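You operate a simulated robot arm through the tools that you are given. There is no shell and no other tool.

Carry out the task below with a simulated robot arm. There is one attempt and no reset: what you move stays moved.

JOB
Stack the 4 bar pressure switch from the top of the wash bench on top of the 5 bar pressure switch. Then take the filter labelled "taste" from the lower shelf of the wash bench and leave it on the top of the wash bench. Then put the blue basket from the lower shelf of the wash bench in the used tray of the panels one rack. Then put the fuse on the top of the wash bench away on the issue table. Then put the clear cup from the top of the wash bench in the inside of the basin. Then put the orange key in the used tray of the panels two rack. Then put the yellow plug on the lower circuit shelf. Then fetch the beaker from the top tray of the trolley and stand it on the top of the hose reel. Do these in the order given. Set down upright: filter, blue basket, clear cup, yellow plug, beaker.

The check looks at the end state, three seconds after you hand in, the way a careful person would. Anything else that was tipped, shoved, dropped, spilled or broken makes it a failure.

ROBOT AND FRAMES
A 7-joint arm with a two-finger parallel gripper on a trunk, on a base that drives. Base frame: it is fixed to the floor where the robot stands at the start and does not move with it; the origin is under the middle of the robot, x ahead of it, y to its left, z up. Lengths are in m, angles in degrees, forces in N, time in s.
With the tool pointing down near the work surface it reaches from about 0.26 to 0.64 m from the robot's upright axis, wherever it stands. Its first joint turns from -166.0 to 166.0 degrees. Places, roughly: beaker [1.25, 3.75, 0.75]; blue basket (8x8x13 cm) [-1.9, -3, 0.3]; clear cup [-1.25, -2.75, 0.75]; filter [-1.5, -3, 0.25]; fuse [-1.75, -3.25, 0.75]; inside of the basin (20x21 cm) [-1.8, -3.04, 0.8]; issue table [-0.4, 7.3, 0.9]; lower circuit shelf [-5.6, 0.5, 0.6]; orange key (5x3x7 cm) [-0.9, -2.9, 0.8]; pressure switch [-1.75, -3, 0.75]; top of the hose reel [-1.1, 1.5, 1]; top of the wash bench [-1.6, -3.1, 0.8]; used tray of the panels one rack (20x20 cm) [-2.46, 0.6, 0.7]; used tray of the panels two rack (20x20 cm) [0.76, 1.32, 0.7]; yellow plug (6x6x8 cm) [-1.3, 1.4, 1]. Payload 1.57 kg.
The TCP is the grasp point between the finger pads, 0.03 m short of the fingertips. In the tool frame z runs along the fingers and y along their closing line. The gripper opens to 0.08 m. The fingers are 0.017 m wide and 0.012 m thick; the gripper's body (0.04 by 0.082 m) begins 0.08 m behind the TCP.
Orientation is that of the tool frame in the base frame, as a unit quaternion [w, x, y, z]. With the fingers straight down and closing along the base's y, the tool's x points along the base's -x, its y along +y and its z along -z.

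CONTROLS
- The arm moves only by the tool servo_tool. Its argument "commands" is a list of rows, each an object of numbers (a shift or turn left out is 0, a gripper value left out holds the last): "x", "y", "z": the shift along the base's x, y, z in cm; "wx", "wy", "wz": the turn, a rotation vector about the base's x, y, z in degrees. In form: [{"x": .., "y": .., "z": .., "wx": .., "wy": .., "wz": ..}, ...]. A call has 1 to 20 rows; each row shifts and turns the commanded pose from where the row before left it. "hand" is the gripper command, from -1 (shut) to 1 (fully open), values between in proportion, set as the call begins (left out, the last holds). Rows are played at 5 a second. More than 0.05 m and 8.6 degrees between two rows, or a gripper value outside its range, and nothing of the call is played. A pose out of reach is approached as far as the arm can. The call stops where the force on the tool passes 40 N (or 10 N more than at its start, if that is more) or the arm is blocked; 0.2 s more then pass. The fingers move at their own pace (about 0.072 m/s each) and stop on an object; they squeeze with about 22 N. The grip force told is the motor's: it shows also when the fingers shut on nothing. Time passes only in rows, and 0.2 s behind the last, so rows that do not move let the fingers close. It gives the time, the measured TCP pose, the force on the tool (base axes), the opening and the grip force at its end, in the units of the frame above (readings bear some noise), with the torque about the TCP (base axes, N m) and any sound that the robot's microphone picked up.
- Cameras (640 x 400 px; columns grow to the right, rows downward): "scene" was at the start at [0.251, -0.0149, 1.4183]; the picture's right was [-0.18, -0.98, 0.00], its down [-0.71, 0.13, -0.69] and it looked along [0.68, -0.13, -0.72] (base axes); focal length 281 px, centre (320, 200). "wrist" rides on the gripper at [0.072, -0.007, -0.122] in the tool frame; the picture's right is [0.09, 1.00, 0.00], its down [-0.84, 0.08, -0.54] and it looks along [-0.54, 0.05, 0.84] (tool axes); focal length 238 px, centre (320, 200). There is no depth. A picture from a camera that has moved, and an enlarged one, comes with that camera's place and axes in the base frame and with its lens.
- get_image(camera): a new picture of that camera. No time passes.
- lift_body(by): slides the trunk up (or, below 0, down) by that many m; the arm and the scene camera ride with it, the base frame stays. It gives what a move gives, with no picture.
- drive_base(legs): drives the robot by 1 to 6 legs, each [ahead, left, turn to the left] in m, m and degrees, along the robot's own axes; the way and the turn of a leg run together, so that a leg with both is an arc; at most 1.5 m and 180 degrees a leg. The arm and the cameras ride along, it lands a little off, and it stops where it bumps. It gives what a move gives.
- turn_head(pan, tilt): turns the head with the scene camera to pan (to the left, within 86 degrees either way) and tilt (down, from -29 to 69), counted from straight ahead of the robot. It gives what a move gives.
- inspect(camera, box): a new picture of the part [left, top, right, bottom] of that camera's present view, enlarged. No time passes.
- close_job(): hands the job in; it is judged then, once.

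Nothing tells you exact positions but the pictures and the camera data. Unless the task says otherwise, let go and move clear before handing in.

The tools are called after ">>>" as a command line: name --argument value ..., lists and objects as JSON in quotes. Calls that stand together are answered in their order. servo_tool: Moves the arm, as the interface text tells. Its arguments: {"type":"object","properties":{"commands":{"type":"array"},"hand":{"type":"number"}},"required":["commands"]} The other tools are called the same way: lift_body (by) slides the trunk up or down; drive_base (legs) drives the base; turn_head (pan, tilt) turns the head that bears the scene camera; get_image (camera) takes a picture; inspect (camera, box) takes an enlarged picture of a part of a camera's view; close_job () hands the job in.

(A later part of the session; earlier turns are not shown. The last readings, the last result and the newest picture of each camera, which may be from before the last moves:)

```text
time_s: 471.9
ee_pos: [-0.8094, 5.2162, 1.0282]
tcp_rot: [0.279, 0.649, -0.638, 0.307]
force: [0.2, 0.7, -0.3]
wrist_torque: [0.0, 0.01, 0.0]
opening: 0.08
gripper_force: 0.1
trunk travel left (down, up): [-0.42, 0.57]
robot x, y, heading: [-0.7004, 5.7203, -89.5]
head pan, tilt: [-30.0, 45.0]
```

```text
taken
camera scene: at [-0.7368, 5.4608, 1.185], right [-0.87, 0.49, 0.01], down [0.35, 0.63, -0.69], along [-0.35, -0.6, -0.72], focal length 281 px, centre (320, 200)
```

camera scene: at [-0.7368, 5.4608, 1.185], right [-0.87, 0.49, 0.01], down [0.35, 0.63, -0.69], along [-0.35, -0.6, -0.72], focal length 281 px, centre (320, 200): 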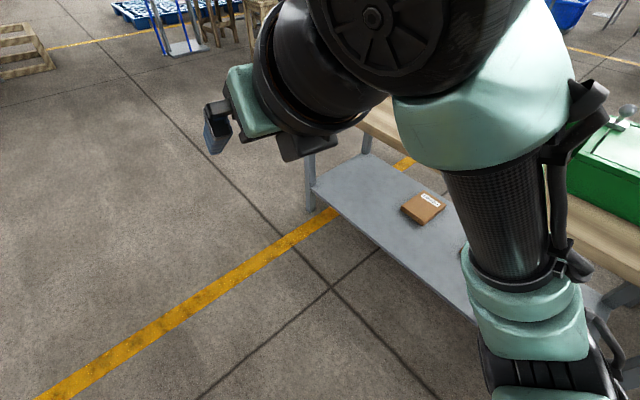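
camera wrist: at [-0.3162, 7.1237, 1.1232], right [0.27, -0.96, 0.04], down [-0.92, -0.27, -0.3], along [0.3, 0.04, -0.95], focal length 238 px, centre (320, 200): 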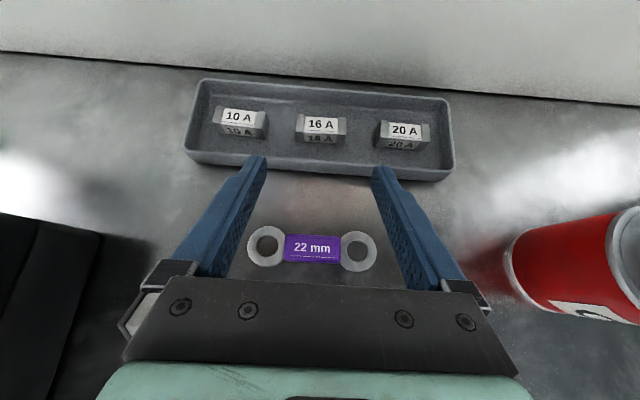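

The dispatch table edge is ~0.38 m east of me, which matches a base radius of about 0.38 m. I'll raise the trunk so the elbow clears things, step west, then retrace my inbound line.

>>> drive_base --legs '[[0, -0.12, 0]]'

>>> lift_body --by 0.28

>>> turn_head --pan 60 --tilt 45

>>> get_image --camera "scene"

>>> turn_head --pan -50 --tilt 50

>>> get_image --camera "scene"

```text
time_s: 473.1
ee_pos: [-0.9279, 5.2292, 1.0386]
tcp_rot: [0.285, 0.647, -0.634, 0.313]
force: [-0.7, 0.5, -0.1]
wrist_torque: [0.02, 0.0, 0.01]
opening: 0.0801
gripper_force: 0.1
trunk travel left (down, up): [-0.42, 0.57]
robot x, y, heading: [-0.8132, 5.7181, -89.5]
head pan, tilt: [-30.0, 45.0]
```

```text
time_s: 475.9
ee_pos: [-0.9283, 5.2291, 1.3197]
tcp_rot: [0.286, 0.647, -0.633, 0.314]
force: [-0.6, 0.3, -1.0]
wrist_torque: [0.01, -0.01, -0.02]
opening: 0.08
gripper_force: 0.0
trunk travel left (down, up): [-0.7, 0.29]
robot x, y, heading: [-0.8178, 5.717, -89.5]
head pan, tilt: [-30.0, 45.0]
```

```text
time_s: 477.6
ee_pos: [-0.9278, 5.2276, 1.3188]
tcp_rot: [0.285, 0.647, -0.634, 0.314]
force: [-0.5, 0.1, -0.5]
wrist_torque: [0.01, 0.0, 0.0]
opening: 0.0802
gripper_force: 0.0
trunk travel left (down, up): [-0.7, 0.29]
robot x, y, heading: [-0.8218, 5.7144, -89.2]
head pan, tilt: [60.0, 45.0]
```

```text
taken
camera scene: at [-0.7444, 5.5082, 1.47], right [-0.49, -0.87, 0.0], down [-0.62, 0.35, -0.71], along [0.62, -0.35, -0.71], focal length 281 px, centre (320, 200)
```

scene: 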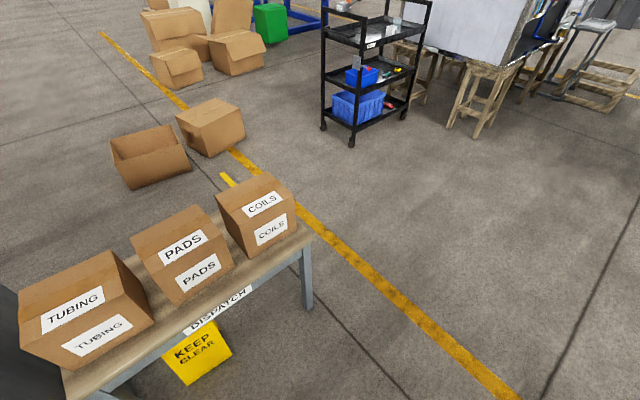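

```text
time_s: 479.5
ee_pos: [-0.9273, 5.229, 1.3187]
tcp_rot: [0.286, 0.647, -0.634, 0.313]
force: [-0.7, -0.8, -0.5]
wrist_torque: [0.02, 0.01, -0.04]
opening: 0.0803
gripper_force: 0.0
trunk travel left (down, up): [-0.7, 0.29]
robot x, y, heading: [-0.8205, 5.72, -89.4]
head pan, tilt: [-50.0, 50.0]
```

```text
taken
camera scene: at [-0.8736, 5.4979, 1.4631], right [-0.65, 0.76, 0.0], down [0.58, 0.5, -0.64], along [-0.49, -0.42, -0.77], focal length 281 px, centre (320, 200)
```

scene: 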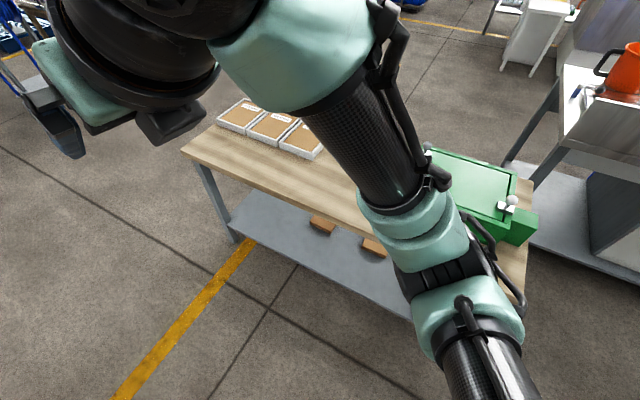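

Boxes and table look undisturbed. I'll turn parallel to the aisle and drive on south.

>>> drive_base --legs '[[0, 0, 10], [1.45, 0, 0], [1.0, 0, 0], [1.4, -0.2, 0], [0.9, -0.15, 0], [0.5, 0.2, 0]]'

```text
time_s: 506.0
ee_pos: [0.0454, 0.0216, 1.3181]
tcp_rot: [0.257, 0.7, -0.575, 0.337]
force: [0.0, -0.6, 0.3]
wrist_torque: [0.01, -0.01, 0.02]
opening: 0.0801
gripper_force: 0.0
trunk travel left (down, up): [-0.7, 0.29]
robot x, y, heading: [0.0656, 0.5194, -79.2]
head pan, tilt: [-50.0, 50.0]
```

>>> drive_base --legs '[[1.25, 0, 0], [0.9, 0, 0], [0.05, -0.88, 0], [0.05, -0.86, 0]]'

>>> turn_head --pan 0 --tilt 40

>>> get_image --camera "scene"

```text
time_s: 524.9
ee_pos: [-1.3017, -2.4361, 1.3182]
tcp_rot: [0.262, 0.691, -0.586, 0.333]
force: [-1.1, 0.1, -0.2]
wrist_torque: [0.02, 0.01, -0.03]
opening: 0.0801
gripper_force: 0.1
trunk travel left (down, up): [-0.7, 0.29]
robot x, y, heading: [-1.2643, -1.9342, -81.3]
head pan, tilt: [-50.0, 50.0]
```

```text
time_s: 526.0
ee_pos: [-1.3023, -2.4358, 1.3179]
tcp_rot: [0.261, 0.691, -0.586, 0.333]
force: [0.1, -0.3, 0.1]
wrist_torque: [0.0, 0.01, 0.01]
opening: 0.0797
gripper_force: 0.0
trunk travel left (down, up): [-0.7, 0.29]
robot x, y, heading: [-1.2638, -1.9372, -81.2]
head pan, tilt: [0.0, 40.0]
```

```text
taken
camera scene: at [-1.2226, -2.1884, 1.4773], right [-0.99, -0.15, 0.0], down [-0.1, 0.64, -0.77], along [0.12, -0.76, -0.64], focal length 281 px, centre (320, 200)
```

scene: 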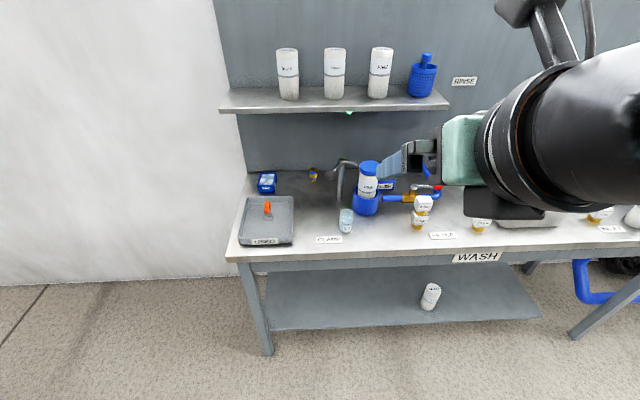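

>>> inspect --camera "scene" --box '[230, 160, 430, 260]'

>>> inspect --camera "scene" --box '[325, 200, 375, 245]'

```text
3.20 times, centred on (330, 210) of scene
camera zoom: at [-1.2226, -2.1884, 1.4773], right [-0.99, -0.15, 0.0], down [-0.1, 0.64, -0.77], along [0.12, -0.76, -0.64], focal length 900 px, centre (288, 168)
```

zoom: 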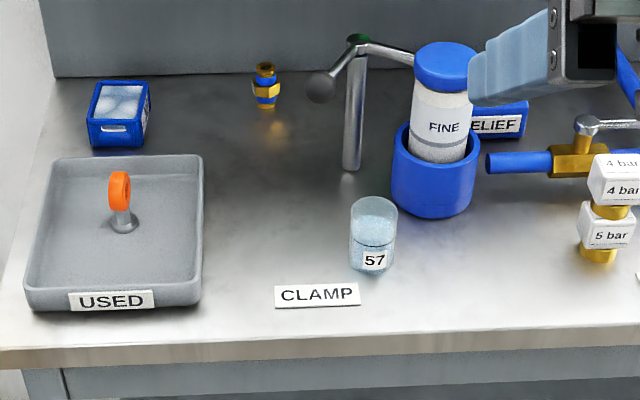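

```text
8.89 times, centred on (350, 222) of scene
camera zoom: at [-1.2226, -2.1884, 1.4773], right [-0.99, -0.15, 0.0], down [-0.1, 0.64, -0.77], along [0.12, -0.76, -0.64], focal length 2499 px, centre (53, 0)
```

zoom: 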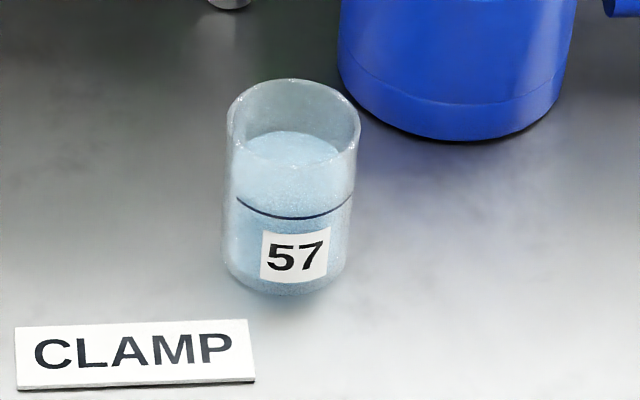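

The cup (57) holds liquid, so I must keep it level. It stands at about (-1.208, -2.858), 5 cm wide, 7 cm tall. I'll move closer and lower the trunk.

>>> drive_base --legs '[[0.28, 0.02, 2]]'

>>> lift_body --by -0.3

>>> get_image --camera "wrist"

>>> get_image --camera "scene"

```text
time_s: 528.0
ee_pos: [-1.2207, -2.7113, 1.3184]
tcp_rot: [0.258, 0.699, -0.577, 0.336]
force: [-0.6, -0.2, 0.0]
wrist_torque: [0.04, 0.05, -0.02]
opening: 0.08
gripper_force: 0.1
trunk travel left (down, up): [-0.7, 0.29]
robot x, y, heading: [-1.199, -2.2082, -79.6]
head pan, tilt: [0.0, 40.0]
```

```text
time_s: 531.0
ee_pos: [-1.2203, -2.711, 1.0188]
tcp_rot: [0.258, 0.699, -0.577, 0.336]
force: [0.0, 0.2, 0.3]
wrist_torque: [0.0, 0.03, -0.01]
opening: 0.0801
gripper_force: 0.0
trunk travel left (down, up): [-0.4, 0.59]
robot x, y, heading: [-1.1964, -2.2134, -79.6]
head pan, tilt: [0.0, 40.0]
```

```text
taken
camera wrist: at [-1.2279, -2.6644, 1.1534], right [-0.96, -0.26, 0.04], down [-0.26, 0.92, -0.3], along [0.04, -0.3, -0.95], focal length 238 px, centre (320, 200)
```

wrist: 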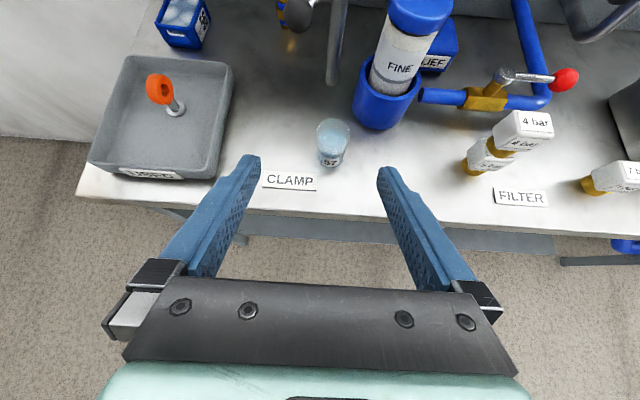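

```text
taken
camera scene: at [-1.149, -2.4616, 1.1773], right [-0.98, -0.18, 0.0], down [-0.12, 0.63, -0.77], along [0.14, -0.75, -0.64], focal length 281 px, centre (320, 200)
```

scene: 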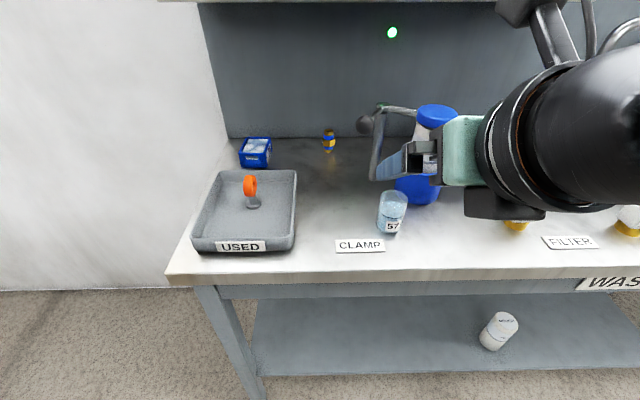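

The cup is confirmed at (-1.207, -2.859). I'll lower in front of it and slide in from the front.

>>> servo_tool --commands '[{"x": -1.97, "y": -0.45}, {"z": -4}, {"z": -4}, {"z": -4}, {"z": -4}, {"z": -2}, {"x": 0.9, "y": -3.9}, {"x": 0.45, "y": -1.95}, {}]' --hand 1

>>> get_image --camera "wrist"

```text
time_s: 533.0
ee_pos: [-1.2271, -2.7726, 0.8389]
tcp_rot: [0.258, 0.699, -0.576, 0.336]
force: [-0.7, 0.2, -0.4]
wrist_torque: [0.01, -0.02, -0.01]
opening: 0.0802
gripper_force: 0.0
trunk travel left (down, up): [-0.4, 0.59]
robot x, y, heading: [-1.1943, -2.2099, -79.8]
head pan, tilt: [0.0, 40.0]
```

```text
taken
camera wrist: at [-1.234, -2.7265, 0.9732], right [-0.96, -0.26, 0.04], down [-0.26, 0.92, -0.3], along [0.04, -0.3, -0.95], focal length 238 px, centre (320, 200)
```

wrist: 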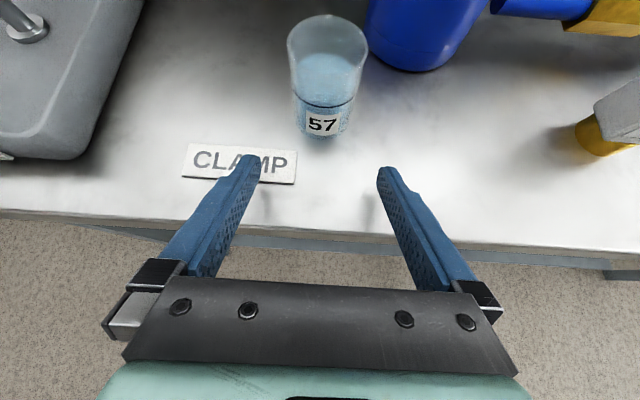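

>>> servo_tool --commands '[{"x": 0.6, "y": -2.9}, {"x": 0.6, "y": -2.9}, {}]'

>>> get_image --camera "wrist"

```text
time_s: 533.8
ee_pos: [-1.214, -2.8304, 0.8372]
tcp_rot: [0.257, 0.699, -0.576, 0.337]
force: [0.4, 1.2, 0.1]
wrist_torque: [0.0, -0.03, 0.0]
opening: 0.0802
gripper_force: 0.0
trunk travel left (down, up): [-0.4, 0.59]
robot x, y, heading: [-1.1984, -2.2123, -79.5]
head pan, tilt: [0.0, 40.0]
```

```text
taken
camera wrist: at [-1.2211, -2.7836, 0.9722], right [-0.96, -0.26, 0.04], down [-0.26, 0.92, -0.3], along [0.04, -0.3, -0.95], focal length 238 px, centre (320, 200)
```

wrist: 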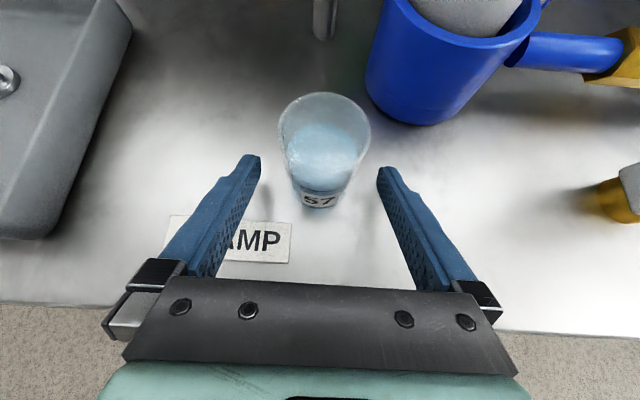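

>>> servo_tool --commands '[{"x": 0.5, "y": -1.6}, {"x": 0.3, "y": -1.1}, {}]'

>>> get_image --camera "wrist"

>>> inspect --camera "scene" --box '[320, 150, 480, 270]'

```text
time_s: 534.6
ee_pos: [-1.2081, -2.8595, 0.8381]
tcp_rot: [0.257, 0.699, -0.577, 0.336]
force: [-0.1, 0.1, 0.1]
wrist_torque: [-0.01, -0.01, -0.01]
opening: 0.08
gripper_force: 0.1
trunk travel left (down, up): [-0.4, 0.59]
robot x, y, heading: [-1.1972, -2.2064, -79.7]
head pan, tilt: [0.0, 40.0]
```

```text
taken
camera wrist: at [-1.2143, -2.8115, 0.9724], right [-0.96, -0.26, 0.04], down [-0.26, 0.92, -0.3], along [0.04, -0.3, -0.95], focal length 238 px, centre (320, 200)
```

wrist: 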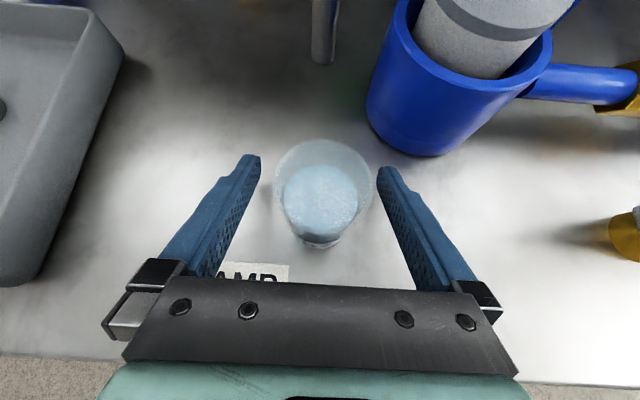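

```text
3.33 times, centred on (400, 210) of scene
camera zoom: at [-1.149, -2.4616, 1.1773], right [-0.98, -0.18, 0.0], down [-0.12, 0.63, -0.77], along [0.14, -0.75, -0.64], focal length 937 px, centre (53, 167)
```

zoom: 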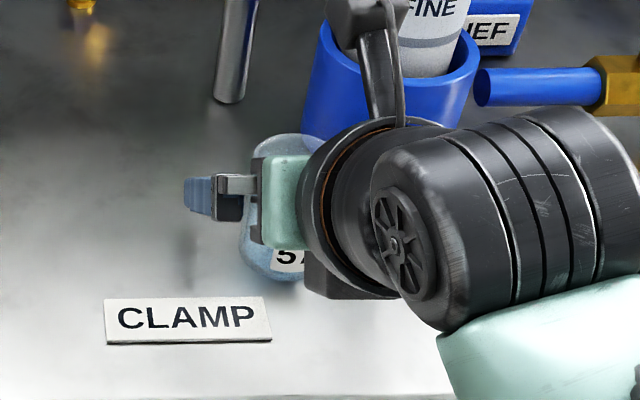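

>>> servo_tool --commands '[{}, {}, {}, {}]' --hand -1

>>> servo_tool --commands '[{"z": 0.5}, {"z": 1}, {"z": 1}, {}]'

>>> get_image --camera "wrist"

```text
time_s: 535.6
ee_pos: [-1.2076, -2.8578, 0.8375]
tcp_rot: [0.258, 0.699, -0.576, 0.336]
force: [0.5, -1.1, 0.8]
wrist_torque: [0.01, 0.06, 0.01]
opening: 0.0513
gripper_force: 22.1
trunk travel left (down, up): [-0.4, 0.59]
robot x, y, heading: [-1.2006, -2.2088, -79.6]
head pan, tilt: [0.0, 40.0]
```

```text
time_s: 536.6
ee_pos: [-1.2073, -2.8584, 0.863]
tcp_rot: [0.257, 0.699, -0.576, 0.336]
force: [0.8, 0.5, -0.5]
wrist_torque: [-0.02, -0.01, 0.0]
opening: 0.0515
gripper_force: 22.2
trunk travel left (down, up): [-0.4, 0.59]
robot x, y, heading: [-1.198, -2.2119, -79.6]
head pan, tilt: [0.0, 40.0]
```

```text
taken
camera wrist: at [-1.2141, -2.812, 0.9985], right [-0.96, -0.26, 0.04], down [-0.26, 0.92, -0.3], along [0.04, -0.3, -0.95], focal length 238 px, centre (320, 200)
```

wrist: 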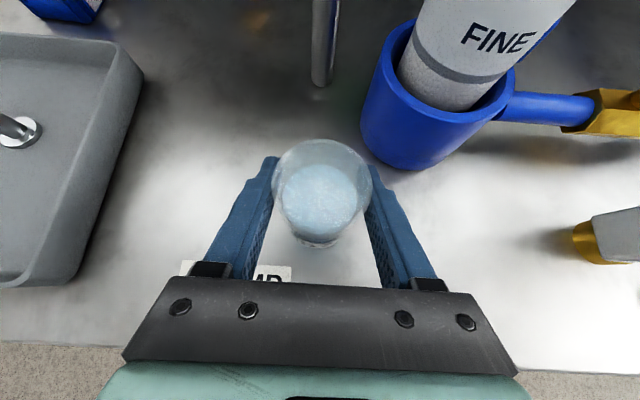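

The cup is held level. I'll lift, back out gently, and carry it across to the basin.

>>> servo_tool --commands '[{"z": 2}, {"z": 2.5}, {"z": 2.5}, {"z": 2.5}, {"z": 2.5}, {}]'

>>> drive_base --legs '[[-0.3, 0, 0], [0, -0.62, 0], [0.28, 0, 0]]'

>>> get_image --camera "wrist"

>>> get_image --camera "scene"

```text
time_s: 538.0
ee_pos: [-1.2065, -2.8591, 0.9815]
tcp_rot: [0.258, 0.699, -0.576, 0.336]
force: [-0.6, 0.6, -0.9]
wrist_torque: [0.0, 0.01, 0.0]
opening: 0.0509
gripper_force: 21.9
trunk travel left (down, up): [-0.4, 0.59]
robot x, y, heading: [-1.1953, -2.2081, -79.6]
head pan, tilt: [0.0, 40.0]
```

```text
time_s: 544.7
ee_pos: [-1.8193, -2.9535, 0.9815]
tcp_rot: [0.258, 0.699, -0.576, 0.336]
force: [-0.7, 0.0, -1.0]
wrist_torque: [-0.01, 0.02, -0.01]
opening: 0.0507
gripper_force: 21.2
trunk travel left (down, up): [-0.4, 0.59]
robot x, y, heading: [-1.8097, -2.3039, -79.9]
head pan, tilt: [0.0, 40.0]
```

```text
taken
camera wrist: at [-1.8263, -2.9063, 1.1165], right [-0.96, -0.26, 0.04], down [-0.26, 0.92, -0.3], along [0.04, -0.3, -0.95], focal length 238 px, centre (320, 200)
```

wrist: 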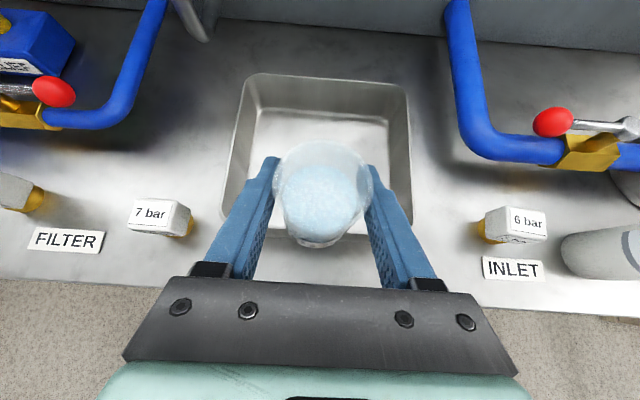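

```text
taken
camera scene: at [-1.7616, -2.5556, 1.1772], right [-0.98, -0.18, 0.0], down [-0.12, 0.63, -0.77], along [0.14, -0.75, -0.64], focal length 281 px, centre (320, 200)
```

scene: 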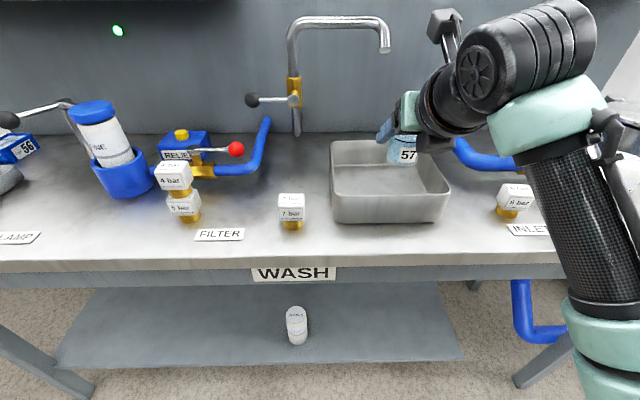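

>>> servo_tool --commands '[{"x": 0.4, "y": -2.4}, {"x": 0.4, "y": -2.4}, {"x": 0.4, "y": -2.4}, {"x": 0.4, "y": -2.3}, {"z": -2.5}, {"z": -2.5}, {"z": -2.5}, {"z": -2.5}, {}]'

>>> get_image --camera "wrist"

>>> inspect --camera "scene" --box '[320, 90, 480, 230]'

```text
time_s: 546.7
ee_pos: [-1.8043, -3.0472, 0.8834]
tcp_rot: [0.258, 0.699, -0.576, 0.336]
force: [-0.9, 0.1, -1.7]
wrist_torque: [-0.03, -0.03, 0.0]
opening: 0.0507
gripper_force: 22.3
trunk travel left (down, up): [-0.4, 0.59]
robot x, y, heading: [-1.8092, -2.3061, -79.9]
head pan, tilt: [0.0, 40.0]
```

```text
taken
camera wrist: at [-1.8111, -3.0004, 1.0175], right [-0.96, -0.26, 0.04], down [-0.26, 0.92, -0.3], along [0.04, -0.3, -0.95], focal length 238 px, centre (320, 200)
```

wrist: 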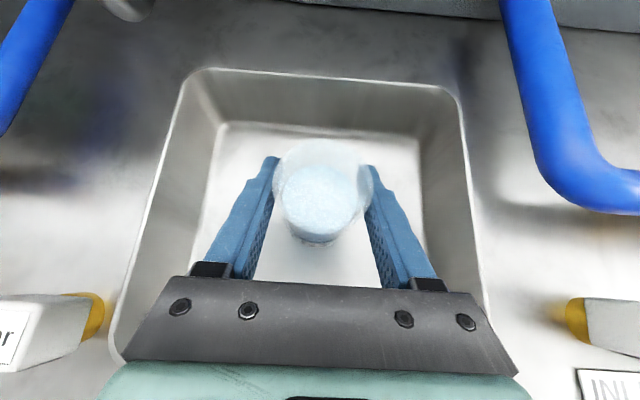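

```text
2.86 times, centred on (400, 160) of scene
camera zoom: at [-1.7616, -2.5553, 1.1773], right [-0.98, -0.18, 0.0], down [-0.12, 0.63, -0.77], along [0.14, -0.75, -0.64], focal length 803 px, centre (91, 314)
```

zoom: 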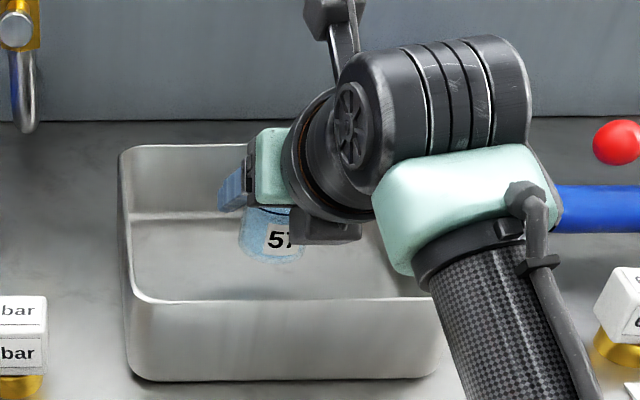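

>>> servo_tool --commands '[{"z": -1.2}, {"z": -1.0}, {}]'

>>> servo_tool --commands '[{"z": -0.5}, {}]'

>>> servo_tool --commands '[{"z": -0.4}, {}]'

>>> servo_tool --commands '[{"z": -0.3}, {}]'

```text
time_s: 547.5
ee_pos: [-1.8053, -3.048, 0.8609]
tcp_rot: [0.257, 0.699, -0.576, 0.335]
force: [0.0, 0.1, -1.1]
wrist_torque: [0.0, 0.02, -0.02]
opening: 0.0505
gripper_force: 22.1
trunk travel left (down, up): [-0.4, 0.59]
robot x, y, heading: [-1.8079, -2.3025, -79.7]
head pan, tilt: [0.0, 40.0]
```

```text
time_s: 548.1
ee_pos: [-1.8047, -3.0479, 0.8548]
tcp_rot: [0.258, 0.699, -0.576, 0.336]
force: [0.1, 0.2, -1.0]
wrist_torque: [-0.01, -0.02, 0.02]
opening: 0.0506
gripper_force: 22.0
trunk travel left (down, up): [-0.4, 0.59]
robot x, y, heading: [-1.8088, -2.3055, -79.5]
head pan, tilt: [0.0, 40.0]
```

```text
time_s: 548.7
ee_pos: [-1.804, -3.0475, 0.8512]
tcp_rot: [0.257, 0.699, -0.577, 0.336]
force: [-0.4, 0.3, -1.1]
wrist_torque: [0.01, -0.01, 0.02]
opening: 0.0505
gripper_force: 22.1
trunk travel left (down, up): [-0.4, 0.59]
robot x, y, heading: [-1.8099, -2.3062, -79.9]
head pan, tilt: [0.0, 40.0]
```

```text
time_s: 549.3
ee_pos: [-1.8035, -3.0477, 0.8473]
tcp_rot: [0.258, 0.699, -0.576, 0.336]
force: [0.1, -0.9, -0.2]
wrist_torque: [0.03, 0.03, 0.0]
opening: 0.0505
gripper_force: 22.5
trunk travel left (down, up): [-0.4, 0.59]
robot x, y, heading: [-1.811, -2.2998, -79.5]
head pan, tilt: [0.0, 40.0]
```

>>> servo_tool --commands '[{"z": -0.2}, {}]'

>>> servo_tool --commands '[{"z": -0.2}, {}]'

>>> servo_tool --commands '[{"z": -0.2}, {}]'

```text
time_s: 549.9
ee_pos: [-1.8017, -3.0473, 0.8464]
tcp_rot: [0.257, 0.699, -0.576, 0.337]
force: [0.2, 0.6, -0.7]
wrist_torque: [0.0, 0.02, -0.01]
opening: 0.0507
gripper_force: 21.8
trunk travel left (down, up): [-0.4, 0.59]
robot x, y, heading: [-1.8065, -2.3053, -79.3]
head pan, tilt: [0.0, 40.0]
```

```text
time_s: 550.5
ee_pos: [-1.8031, -3.0466, 0.844]
tcp_rot: [0.258, 0.698, -0.577, 0.337]
force: [0.3, -0.4, -1.2]
wrist_torque: [0.0, -0.04, 0.04]
opening: 0.0506
gripper_force: 22.2
trunk travel left (down, up): [-0.4, 0.59]
robot x, y, heading: [-1.8093, -2.3026, -79.5]
head pan, tilt: [0.0, 40.0]
```

```text
time_s: 551.1
ee_pos: [-1.8036, -3.0479, 0.8437]
tcp_rot: [0.259, 0.699, -0.576, 0.336]
force: [-0.6, -1.4, 4.1]
wrist_torque: [-0.02, 0.13, 0.04]
opening: 0.0508
gripper_force: 22.2
trunk travel left (down, up): [-0.4, 0.59]
robot x, y, heading: [-1.8078, -2.3049, -79.5]
head pan, tilt: [0.0, 40.0]
```

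Contact at 4 N. I'll release and retreat along the tool axis.

>>> servo_tool --commands '[{}, {}, {}, {}]' --hand 1

>>> get_image --camera "wrist"

```text
time_s: 552.1
ee_pos: [-1.8031, -3.048, 0.8432]
tcp_rot: [0.259, 0.699, -0.575, 0.337]
force: [-0.2, -4.2, 8.0]
wrist_torque: [0.87, 0.26, 0.24]
opening: 0.0798
gripper_force: 0.1
trunk travel left (down, up): [-0.4, 0.59]
robot x, y, heading: [-1.8082, -2.3041, -79.3]
head pan, tilt: [0.0, 40.0]
```

```text
taken
camera wrist: at [-1.8096, -3.0009, 0.9779], right [-0.96, -0.26, 0.04], down [-0.26, 0.92, -0.3], along [0.04, -0.3, -0.95], focal length 238 px, centre (320, 200)
```

wrist: 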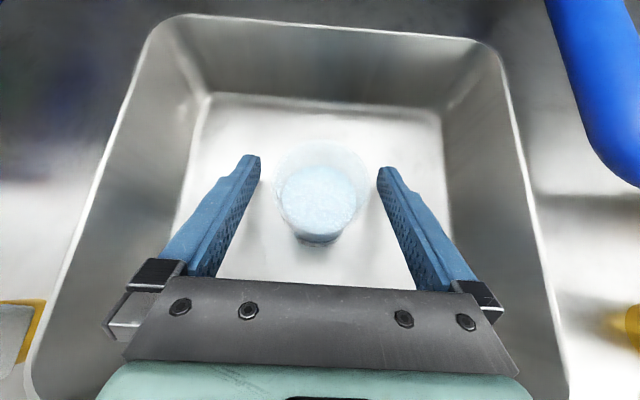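

The wrist underside is lightly touching the basin's front rim. I'll raise straight up and check that the cup stands.

>>> servo_tool --commands '[{"z": 0.5}, {"z": 1.0}, {}]'

>>> get_image --camera "wrist"

>>> inspect --camera "scene" --box '[320, 90, 480, 230]'

```text
time_s: 552.9
ee_pos: [-1.8047, -3.047, 0.857]
tcp_rot: [0.257, 0.699, -0.576, 0.336]
force: [0.6, -0.7, -1.0]
wrist_torque: [0.03, 0.0, -0.04]
opening: 0.08
gripper_force: 0.1
trunk travel left (down, up): [-0.4, 0.59]
robot x, y, heading: [-1.8127, -2.3041, -79.3]
head pan, tilt: [0.0, 40.0]
```

```text
taken
camera wrist: at [-1.8104, -3.0013, 0.9914], right [-0.96, -0.26, 0.04], down [-0.26, 0.92, -0.3], along [0.04, -0.3, -0.95], focal length 238 px, centre (320, 200)
```

wrist: 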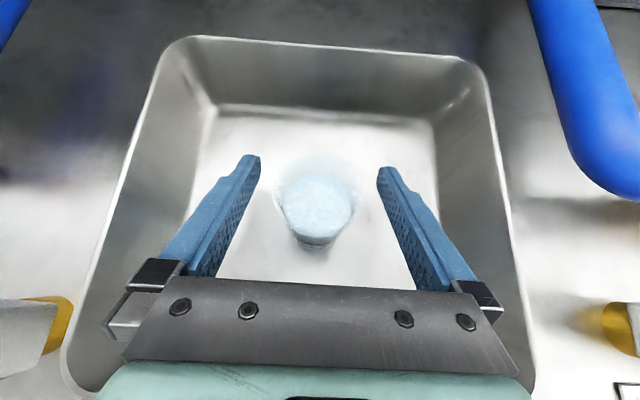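

```text
2.86 times, centred on (400, 160) of scene
camera zoom: at [-1.7616, -2.5551, 1.1773], right [-0.98, -0.18, 0.0], down [-0.12, 0.63, -0.77], along [0.14, -0.75, -0.64], focal length 803 px, centre (91, 314)
```

zoom: 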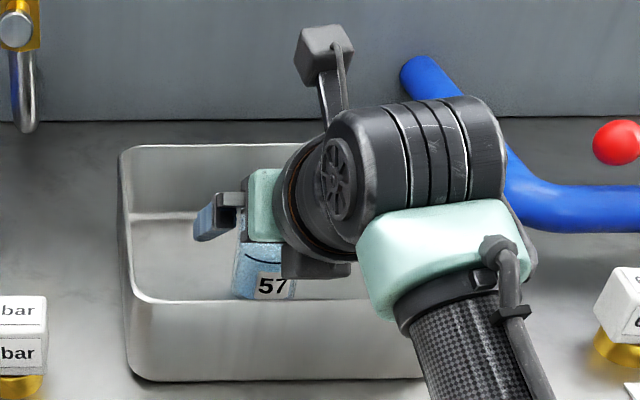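

>>> servo_tool --commands '[{"z": 2}, {"z": 3}, {"z": 3.5}, {"z": 3.5}, {"x": -0.6, "y": 3.5}, {"x": -0.6, "y": 3.5}, {}]'

>>> get_image --camera "wrist"

>>> inspect --camera "scene" --box '[300, 90, 500, 230]'

```text
time_s: 554.5
ee_pos: [-1.815, -2.9786, 0.9763]
tcp_rot: [0.257, 0.699, -0.576, 0.336]
force: [-0.5, -0.2, -0.3]
wrist_torque: [0.02, -0.02, -0.03]
opening: 0.08
gripper_force: 0.1
trunk travel left (down, up): [-0.4, 0.59]
robot x, y, heading: [-1.8093, -2.3007, -79.5]
head pan, tilt: [0.0, 40.0]
```

```text
taken
camera wrist: at [-1.8216, -2.9313, 1.111], right [-0.96, -0.26, 0.04], down [-0.26, 0.92, -0.3], along [0.04, -0.3, -0.95], focal length 238 px, centre (320, 200)
```

wrist: 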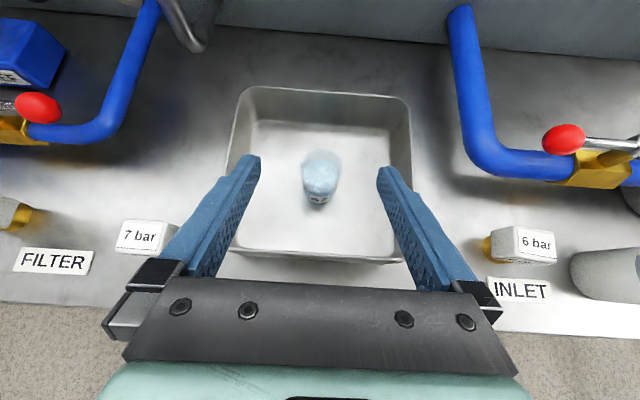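

```text
2.86 times, centred on (400, 160) of scene
camera zoom: at [-1.7616, -2.5552, 1.1773], right [-0.98, -0.18, 0.0], down [-0.12, 0.63, -0.77], along [0.14, -0.75, -0.64], focal length 803 px, centre (91, 314)
```

zoom: 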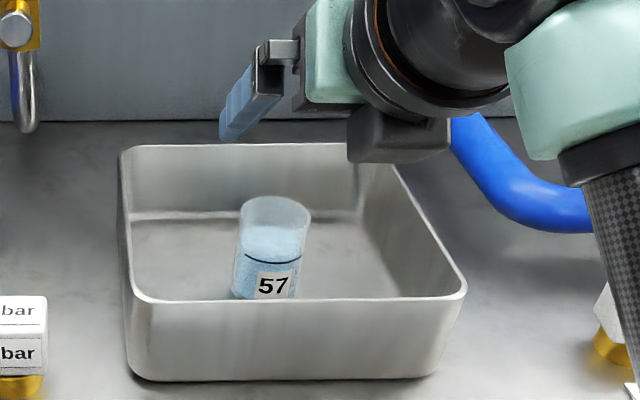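

The cup stands upright in the basin. Next is the orange key in the USED tray at the bench's left end.

>>> drive_base --legs '[[-0.3, 0, 0], [0, 0.88, 0], [0.28, 0, 0]]'

>>> get_image --camera "wrist"

>>> get_image --camera "scene"

```text
time_s: 562.3
ee_pos: [-0.9484, -2.7971, 0.9763]
tcp_rot: [0.256, 0.702, -0.573, 0.338]
force: [-0.2, -0.2, 0.2]
wrist_torque: [0.03, -0.03, 0.02]
opening: 0.0799
gripper_force: 0.0
trunk travel left (down, up): [-0.4, 0.59]
robot x, y, heading: [-0.9538, -2.1253, -79.1]
head pan, tilt: [0.0, 40.0]
```

```text
taken
camera wrist: at [-0.9565, -2.7523, 1.1109], right [-0.96, -0.27, 0.04], down [-0.27, 0.92, -0.3], along [0.04, -0.3, -0.95], focal length 238 px, centre (320, 200)
```

wrist: 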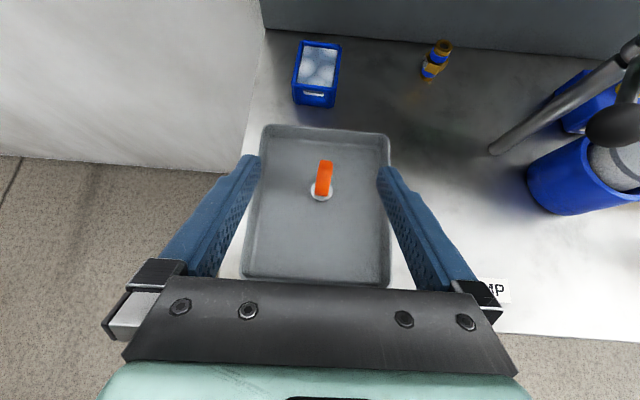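

```text
taken
camera scene: at [-0.9003, -2.3754, 1.1772], right [-0.98, -0.19, 0.0], down [-0.12, 0.63, -0.77], along [0.15, -0.75, -0.64], focal length 281 px, centre (320, 200)
```

scene: 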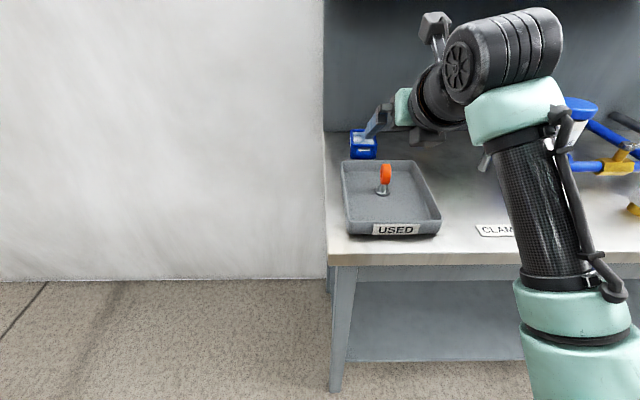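

>>> inspect --camera "scene" --box '[340, 145, 440, 215]'

>>> inspect --camera "wrist" --box '[280, 140, 370, 220]'

```text
5.71 times, centred on (390, 180) of scene
camera zoom: at [-0.9003, -2.3754, 1.1772], right [-0.98, -0.19, 0.0], down [-0.12, 0.63, -0.77], along [0.15, -0.75, -0.64], focal length 1607 px, centre (-80, 314)
```

zoom: 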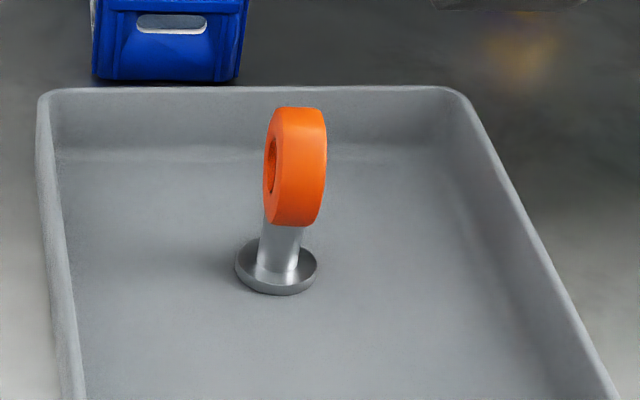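

```text
5.00 times, centred on (325, 180) of wrist
camera zoom: at [-0.9565, -2.7523, 1.1109], right [-0.96, -0.27, 0.04], down [-0.27, 0.92, -0.3], along [0.04, -0.3, -0.95], focal length 1192 px, centre (295, 300)
```

zoom: 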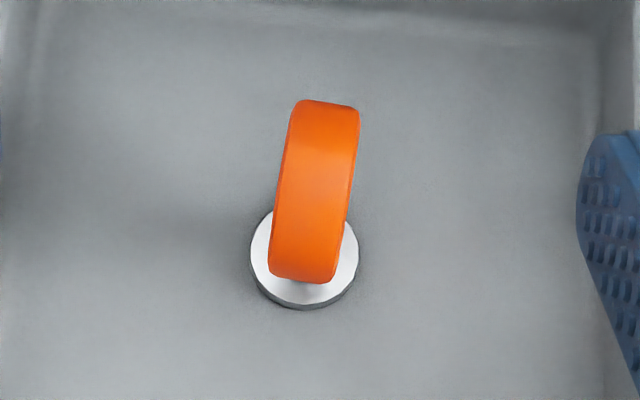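

The ring stands edge-on to my fingers, at about (-0.943, -2.856), with its centre at z≈0.857. I'll straddle it from above and grip.

>>> servo_tool --commands '[{"x": 0.3, "y": -2.9}, {"x": 0.2, "y": -2.8}, {"z": -3}, {"z": -3}, {"z": -3}, {}]' --hand 1

>>> get_image --camera "wrist"

>>> inspect --camera "scene" --box '[330, 120, 450, 220]'

```text
time_s: 563.7
ee_pos: [-0.9449, -2.8546, 0.8863]
tcp_rot: [0.257, 0.701, -0.573, 0.337]
force: [-0.2, 1.0, 0.1]
wrist_torque: [-0.01, -0.02, -0.05]
opening: 0.0802
gripper_force: 0.1
trunk travel left (down, up): [-0.4, 0.59]
robot x, y, heading: [-0.949, -2.1276, -79.0]
head pan, tilt: [0.0, 40.0]
```

```text
taken
camera wrist: at [-0.9524, -2.8089, 1.0214], right [-0.96, -0.27, 0.04], down [-0.27, 0.92, -0.3], along [0.04, -0.3, -0.95], focal length 238 px, centre (320, 200)
```

wrist: 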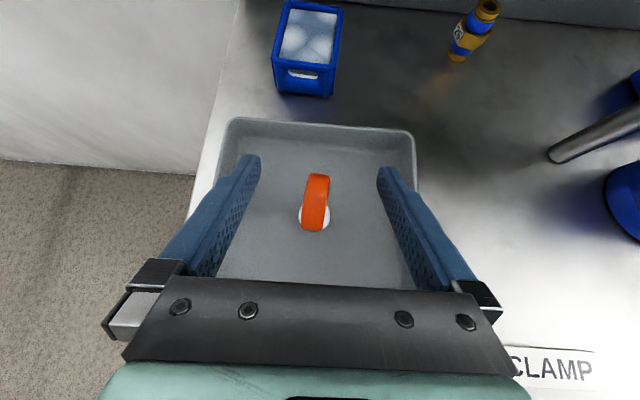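

```text
4.00 times, centred on (390, 170) of scene
camera zoom: at [-0.9003, -2.3751, 1.1773], right [-0.98, -0.19, 0.0], down [-0.12, 0.63, -0.77], along [0.15, -0.75, -0.64], focal length 1125 px, centre (40, 320)
```

zoom: 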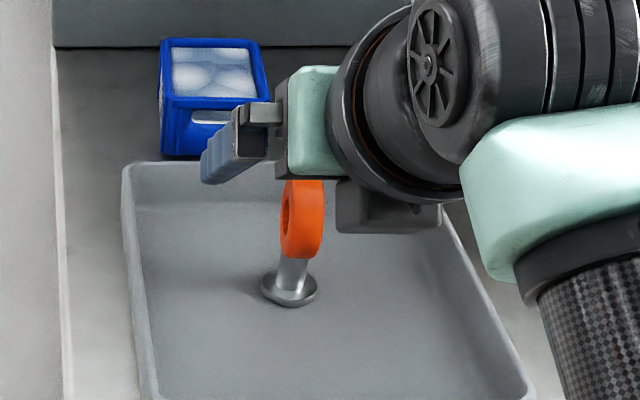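

>>> servo_tool --commands '[{"z": -1.5}, {"z": -1.3}, {}]'

>>> get_image --camera "wrist"

>>> servo_tool --commands '[{}, {}, {}, {}]' --hand -1

>>> servo_tool --commands '[{"z": 1.5}, {"z": 2.5}, {"z": 3}, {}]'

>>> get_image --camera "wrist"

```text
time_s: 564.5
ee_pos: [-0.9443, -2.8548, 0.8588]
tcp_rot: [0.256, 0.702, -0.573, 0.337]
force: [-0.4, 0.5, 0.8]
wrist_torque: [0.01, 0.01, -0.02]
opening: 0.0796
gripper_force: 0.1
trunk travel left (down, up): [-0.4, 0.59]
robot x, y, heading: [-0.9508, -2.1258, -79.3]
head pan, tilt: [0.0, 40.0]
```

```text
taken
camera wrist: at [-0.9518, -2.8088, 0.9937], right [-0.96, -0.27, 0.04], down [-0.27, 0.92, -0.3], along [0.04, -0.3, -0.95], focal length 238 px, centre (320, 200)
```

wrist: 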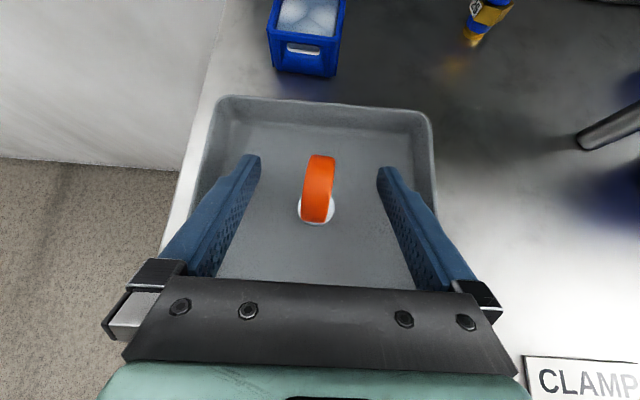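

```text
time_s: 565.5
ee_pos: [-0.9446, -2.8563, 0.8595]
tcp_rot: [0.256, 0.702, -0.573, 0.338]
force: [-0.4, -0.4, -0.2]
wrist_torque: [0.03, 0.0, 0.05]
opening: 0.0154
gripper_force: 21.3
trunk travel left (down, up): [-0.4, 0.59]
robot x, y, heading: [-0.9505, -2.1245, -79.2]
head pan, tilt: [0.0, 40.0]
```

```text
time_s: 566.5
ee_pos: [-0.9428, -2.8536, 0.9282]
tcp_rot: [0.256, 0.702, -0.573, 0.337]
force: [0.4, 0.3, 0.7]
wrist_torque: [0.0, -0.01, 0.0]
opening: 0.0152
gripper_force: 22.0
trunk travel left (down, up): [-0.4, 0.59]
robot x, y, heading: [-0.9492, -2.121, -78.9]
head pan, tilt: [0.0, 40.0]
```

```text
taken
camera wrist: at [-0.9505, -2.8081, 1.0634], right [-0.96, -0.27, 0.04], down [-0.27, 0.92, -0.3], along [0.04, -0.3, -0.95], focal length 238 px, centre (320, 200)
```

wrist: 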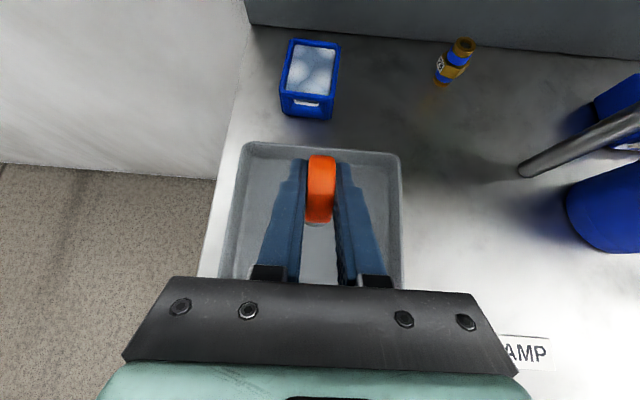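

The orange key is held. Panels two's used tray at (0.76, 1.32) has a wooden crate on its west side, so I'll approach from the south and look first.

>>> servo_tool --commands '[{"z": 3}, {"z": 3}, {"z": 3}, {}]'

>>> drive_base --legs '[[-0.4, 0, 0], [0, 1.1, 0], [0, 1.08, 0], [0, 0, 180], [1.3, 0, 0]]'

>>> turn_head --pan 0 --tilt 30

>>> get_image --camera "scene"

>>> get_image --camera "wrist"

```text
time_s: 567.5
ee_pos: [-0.9449, -2.8525, 1.018]
tcp_rot: [0.255, 0.703, -0.572, 0.338]
force: [-0.5, -0.6, -1.1]
wrist_torque: [0.04, -0.03, 0.0]
opening: 0.0153
gripper_force: 21.8
trunk travel left (down, up): [-0.4, 0.59]
robot x, y, heading: [-0.9529, -2.122, -79.0]
head pan, tilt: [0.0, 40.0]
```

```text
time_s: 594.0
ee_pos: [0.8361, 0.6635, 1.0182]
tcp_rot: [-0.341, 0.561, 0.712, 0.25]
force: [1.1, -0.6, -0.9]
wrist_torque: [-0.01, 0.0, 0.02]
opening: 0.0153
gripper_force: 22.0
trunk travel left (down, up): [-0.4, 0.59]
robot x, y, heading: [0.8674, -0.0687, 103.1]
head pan, tilt: [0.0, 40.0]
```

```text
time_s: 594.7
ee_pos: [0.835, 0.6632, 1.0186]
tcp_rot: [-0.342, 0.56, 0.712, 0.249]
force: [0.1, -0.9, 0.2]
wrist_torque: [0.02, 0.02, -0.01]
opening: 0.0155
gripper_force: 21.9
trunk travel left (down, up): [-0.4, 0.59]
robot x, y, heading: [0.8633, -0.0694, 103.1]
head pan, tilt: [0.0, 30.0]
```

```text
taken
camera scene: at [0.8105, 0.1881, 1.1926], right [0.97, 0.22, 0.0], down [0.11, -0.49, -0.87], along [-0.19, 0.84, -0.5], focal length 281 px, centre (320, 200)
```

scene: 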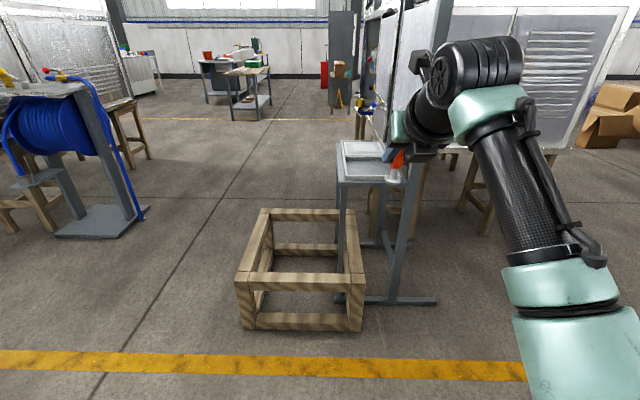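

```text
taken
camera wrist: at [0.8447, 0.6161, 1.1527], right [0.95, 0.3, 0.04], down [0.3, -0.91, -0.3], along [-0.05, 0.3, -0.95], focal length 238 px, centre (320, 200)
```

wrist: 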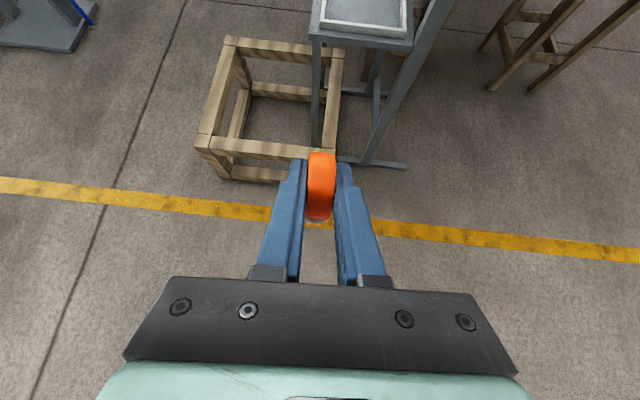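

South side is clear. I'll move closer and measure the tray.

>>> drive_base --legs '[[0.35, 0, -2.4]]'

>>> turn_head --pan 10 --tilt 40

>>> get_image --camera "scene"

>>> get_image --camera "wrist"

```text
time_s: 597.0
ee_pos: [0.784, 1.0112, 1.0175]
tcp_rot: [-0.339, 0.571, 0.703, 0.255]
force: [-0.9, 0.7, -1.5]
wrist_torque: [0.01, -0.02, 0.0]
opening: 0.0154
gripper_force: 22.3
trunk travel left (down, up): [-0.4, 0.59]
robot x, y, heading: [0.7925, 0.282, 101.3]
head pan, tilt: [0.0, 30.0]
```

```text
time_s: 597.8
ee_pos: [0.7826, 1.0103, 1.0179]
tcp_rot: [-0.338, 0.572, 0.703, 0.256]
force: [0.0, -0.4, -0.7]
wrist_torque: [0.01, 0.0, -0.01]
opening: 0.0154
gripper_force: 21.9
trunk travel left (down, up): [-0.4, 0.59]
robot x, y, heading: [0.7928, 0.2818, 101.0]
head pan, tilt: [10.0, 40.0]
```

```text
taken
camera scene: at [0.7309, 0.5278, 1.1773], right [0.93, 0.36, 0.0], down [0.23, -0.6, -0.77], along [-0.28, 0.71, -0.64], focal length 281 px, centre (320, 200)
```

scene: 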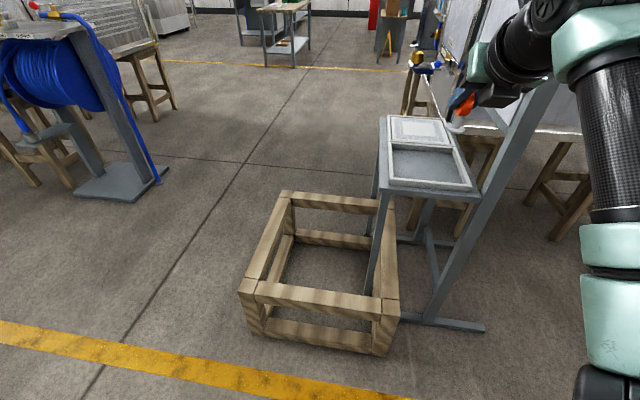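

```text
taken
camera wrist: at [0.7915, 0.9638, 1.1527], right [0.96, 0.27, 0.04], down [0.27, -0.92, -0.3], along [-0.04, 0.3, -0.95], focal length 238 px, centre (320, 200)
```

wrist: 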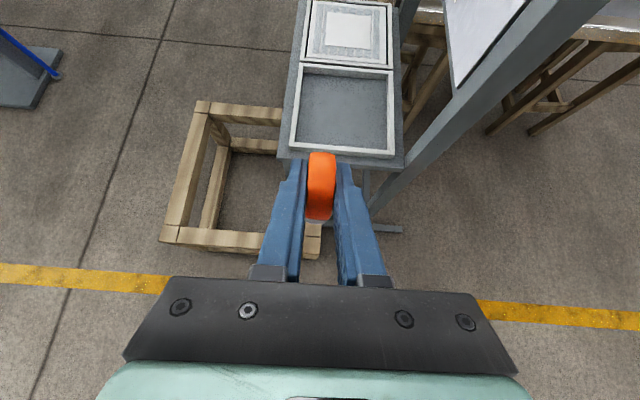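

The tray centre is at (0.763, 1.335), its frame post at about (0.92, 1.22). I'll set the key slightly left-front of centre, at about (0.735, 1.295), to stay clear of the post.

>>> drive_base --legs '[[0.28, 0, 0]]'

>>> lift_body --by -0.12

>>> get_image --camera "wrist"

>>> get_image --camera "scene"

```text
time_s: 599.7
ee_pos: [0.7281, 1.2812, 1.0181]
tcp_rot: [-0.338, 0.571, 0.703, 0.254]
force: [0.6, -0.5, -0.2]
wrist_torque: [-0.01, 0.01, -0.01]
opening: 0.0153
gripper_force: 21.9
trunk travel left (down, up): [-0.4, 0.59]
robot x, y, heading: [0.7379, 0.5544, 101.1]
head pan, tilt: [10.0, 40.0]
```

```text
time_s: 601.2
ee_pos: [0.7289, 1.282, 0.898]
tcp_rot: [-0.339, 0.571, 0.703, 0.255]
force: [0.2, 0.1, -0.8]
wrist_torque: [0.0, -0.01, -0.01]
opening: 0.0153
gripper_force: 21.8
trunk travel left (down, up): [-0.28, 0.71]
robot x, y, heading: [0.7396, 0.553, 101.2]
head pan, tilt: [10.0, 40.0]
```

```text
taken
camera wrist: at [0.7364, 1.2344, 1.033], right [0.96, 0.28, 0.04], down [0.28, -0.91, -0.3], along [-0.04, 0.3, -0.95], focal length 238 px, centre (320, 200)
```

wrist: 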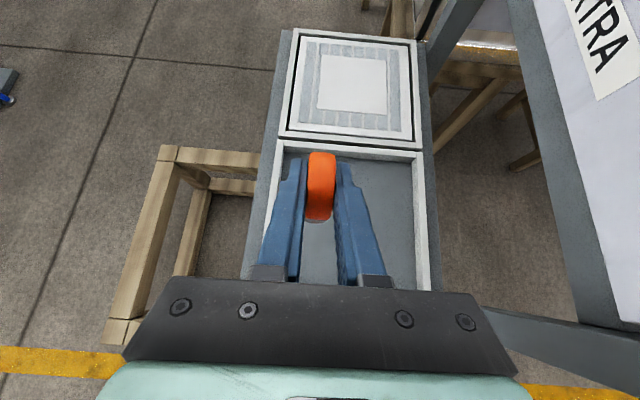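

```text
taken
camera scene: at [0.6766, 0.7982, 1.0573], right [0.93, 0.36, 0.0], down [0.23, -0.6, -0.77], along [-0.28, 0.71, -0.64], focal length 281 px, centre (320, 200)
```

scene: 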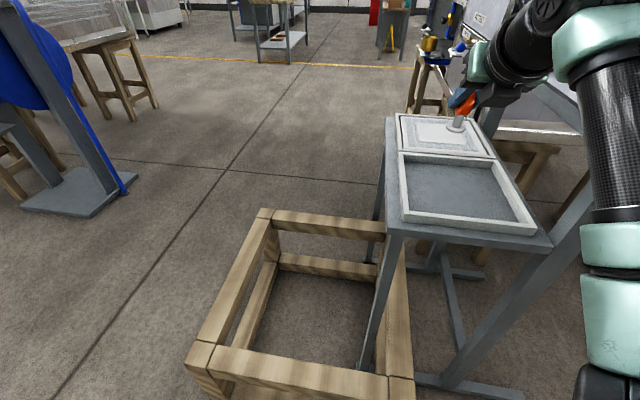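

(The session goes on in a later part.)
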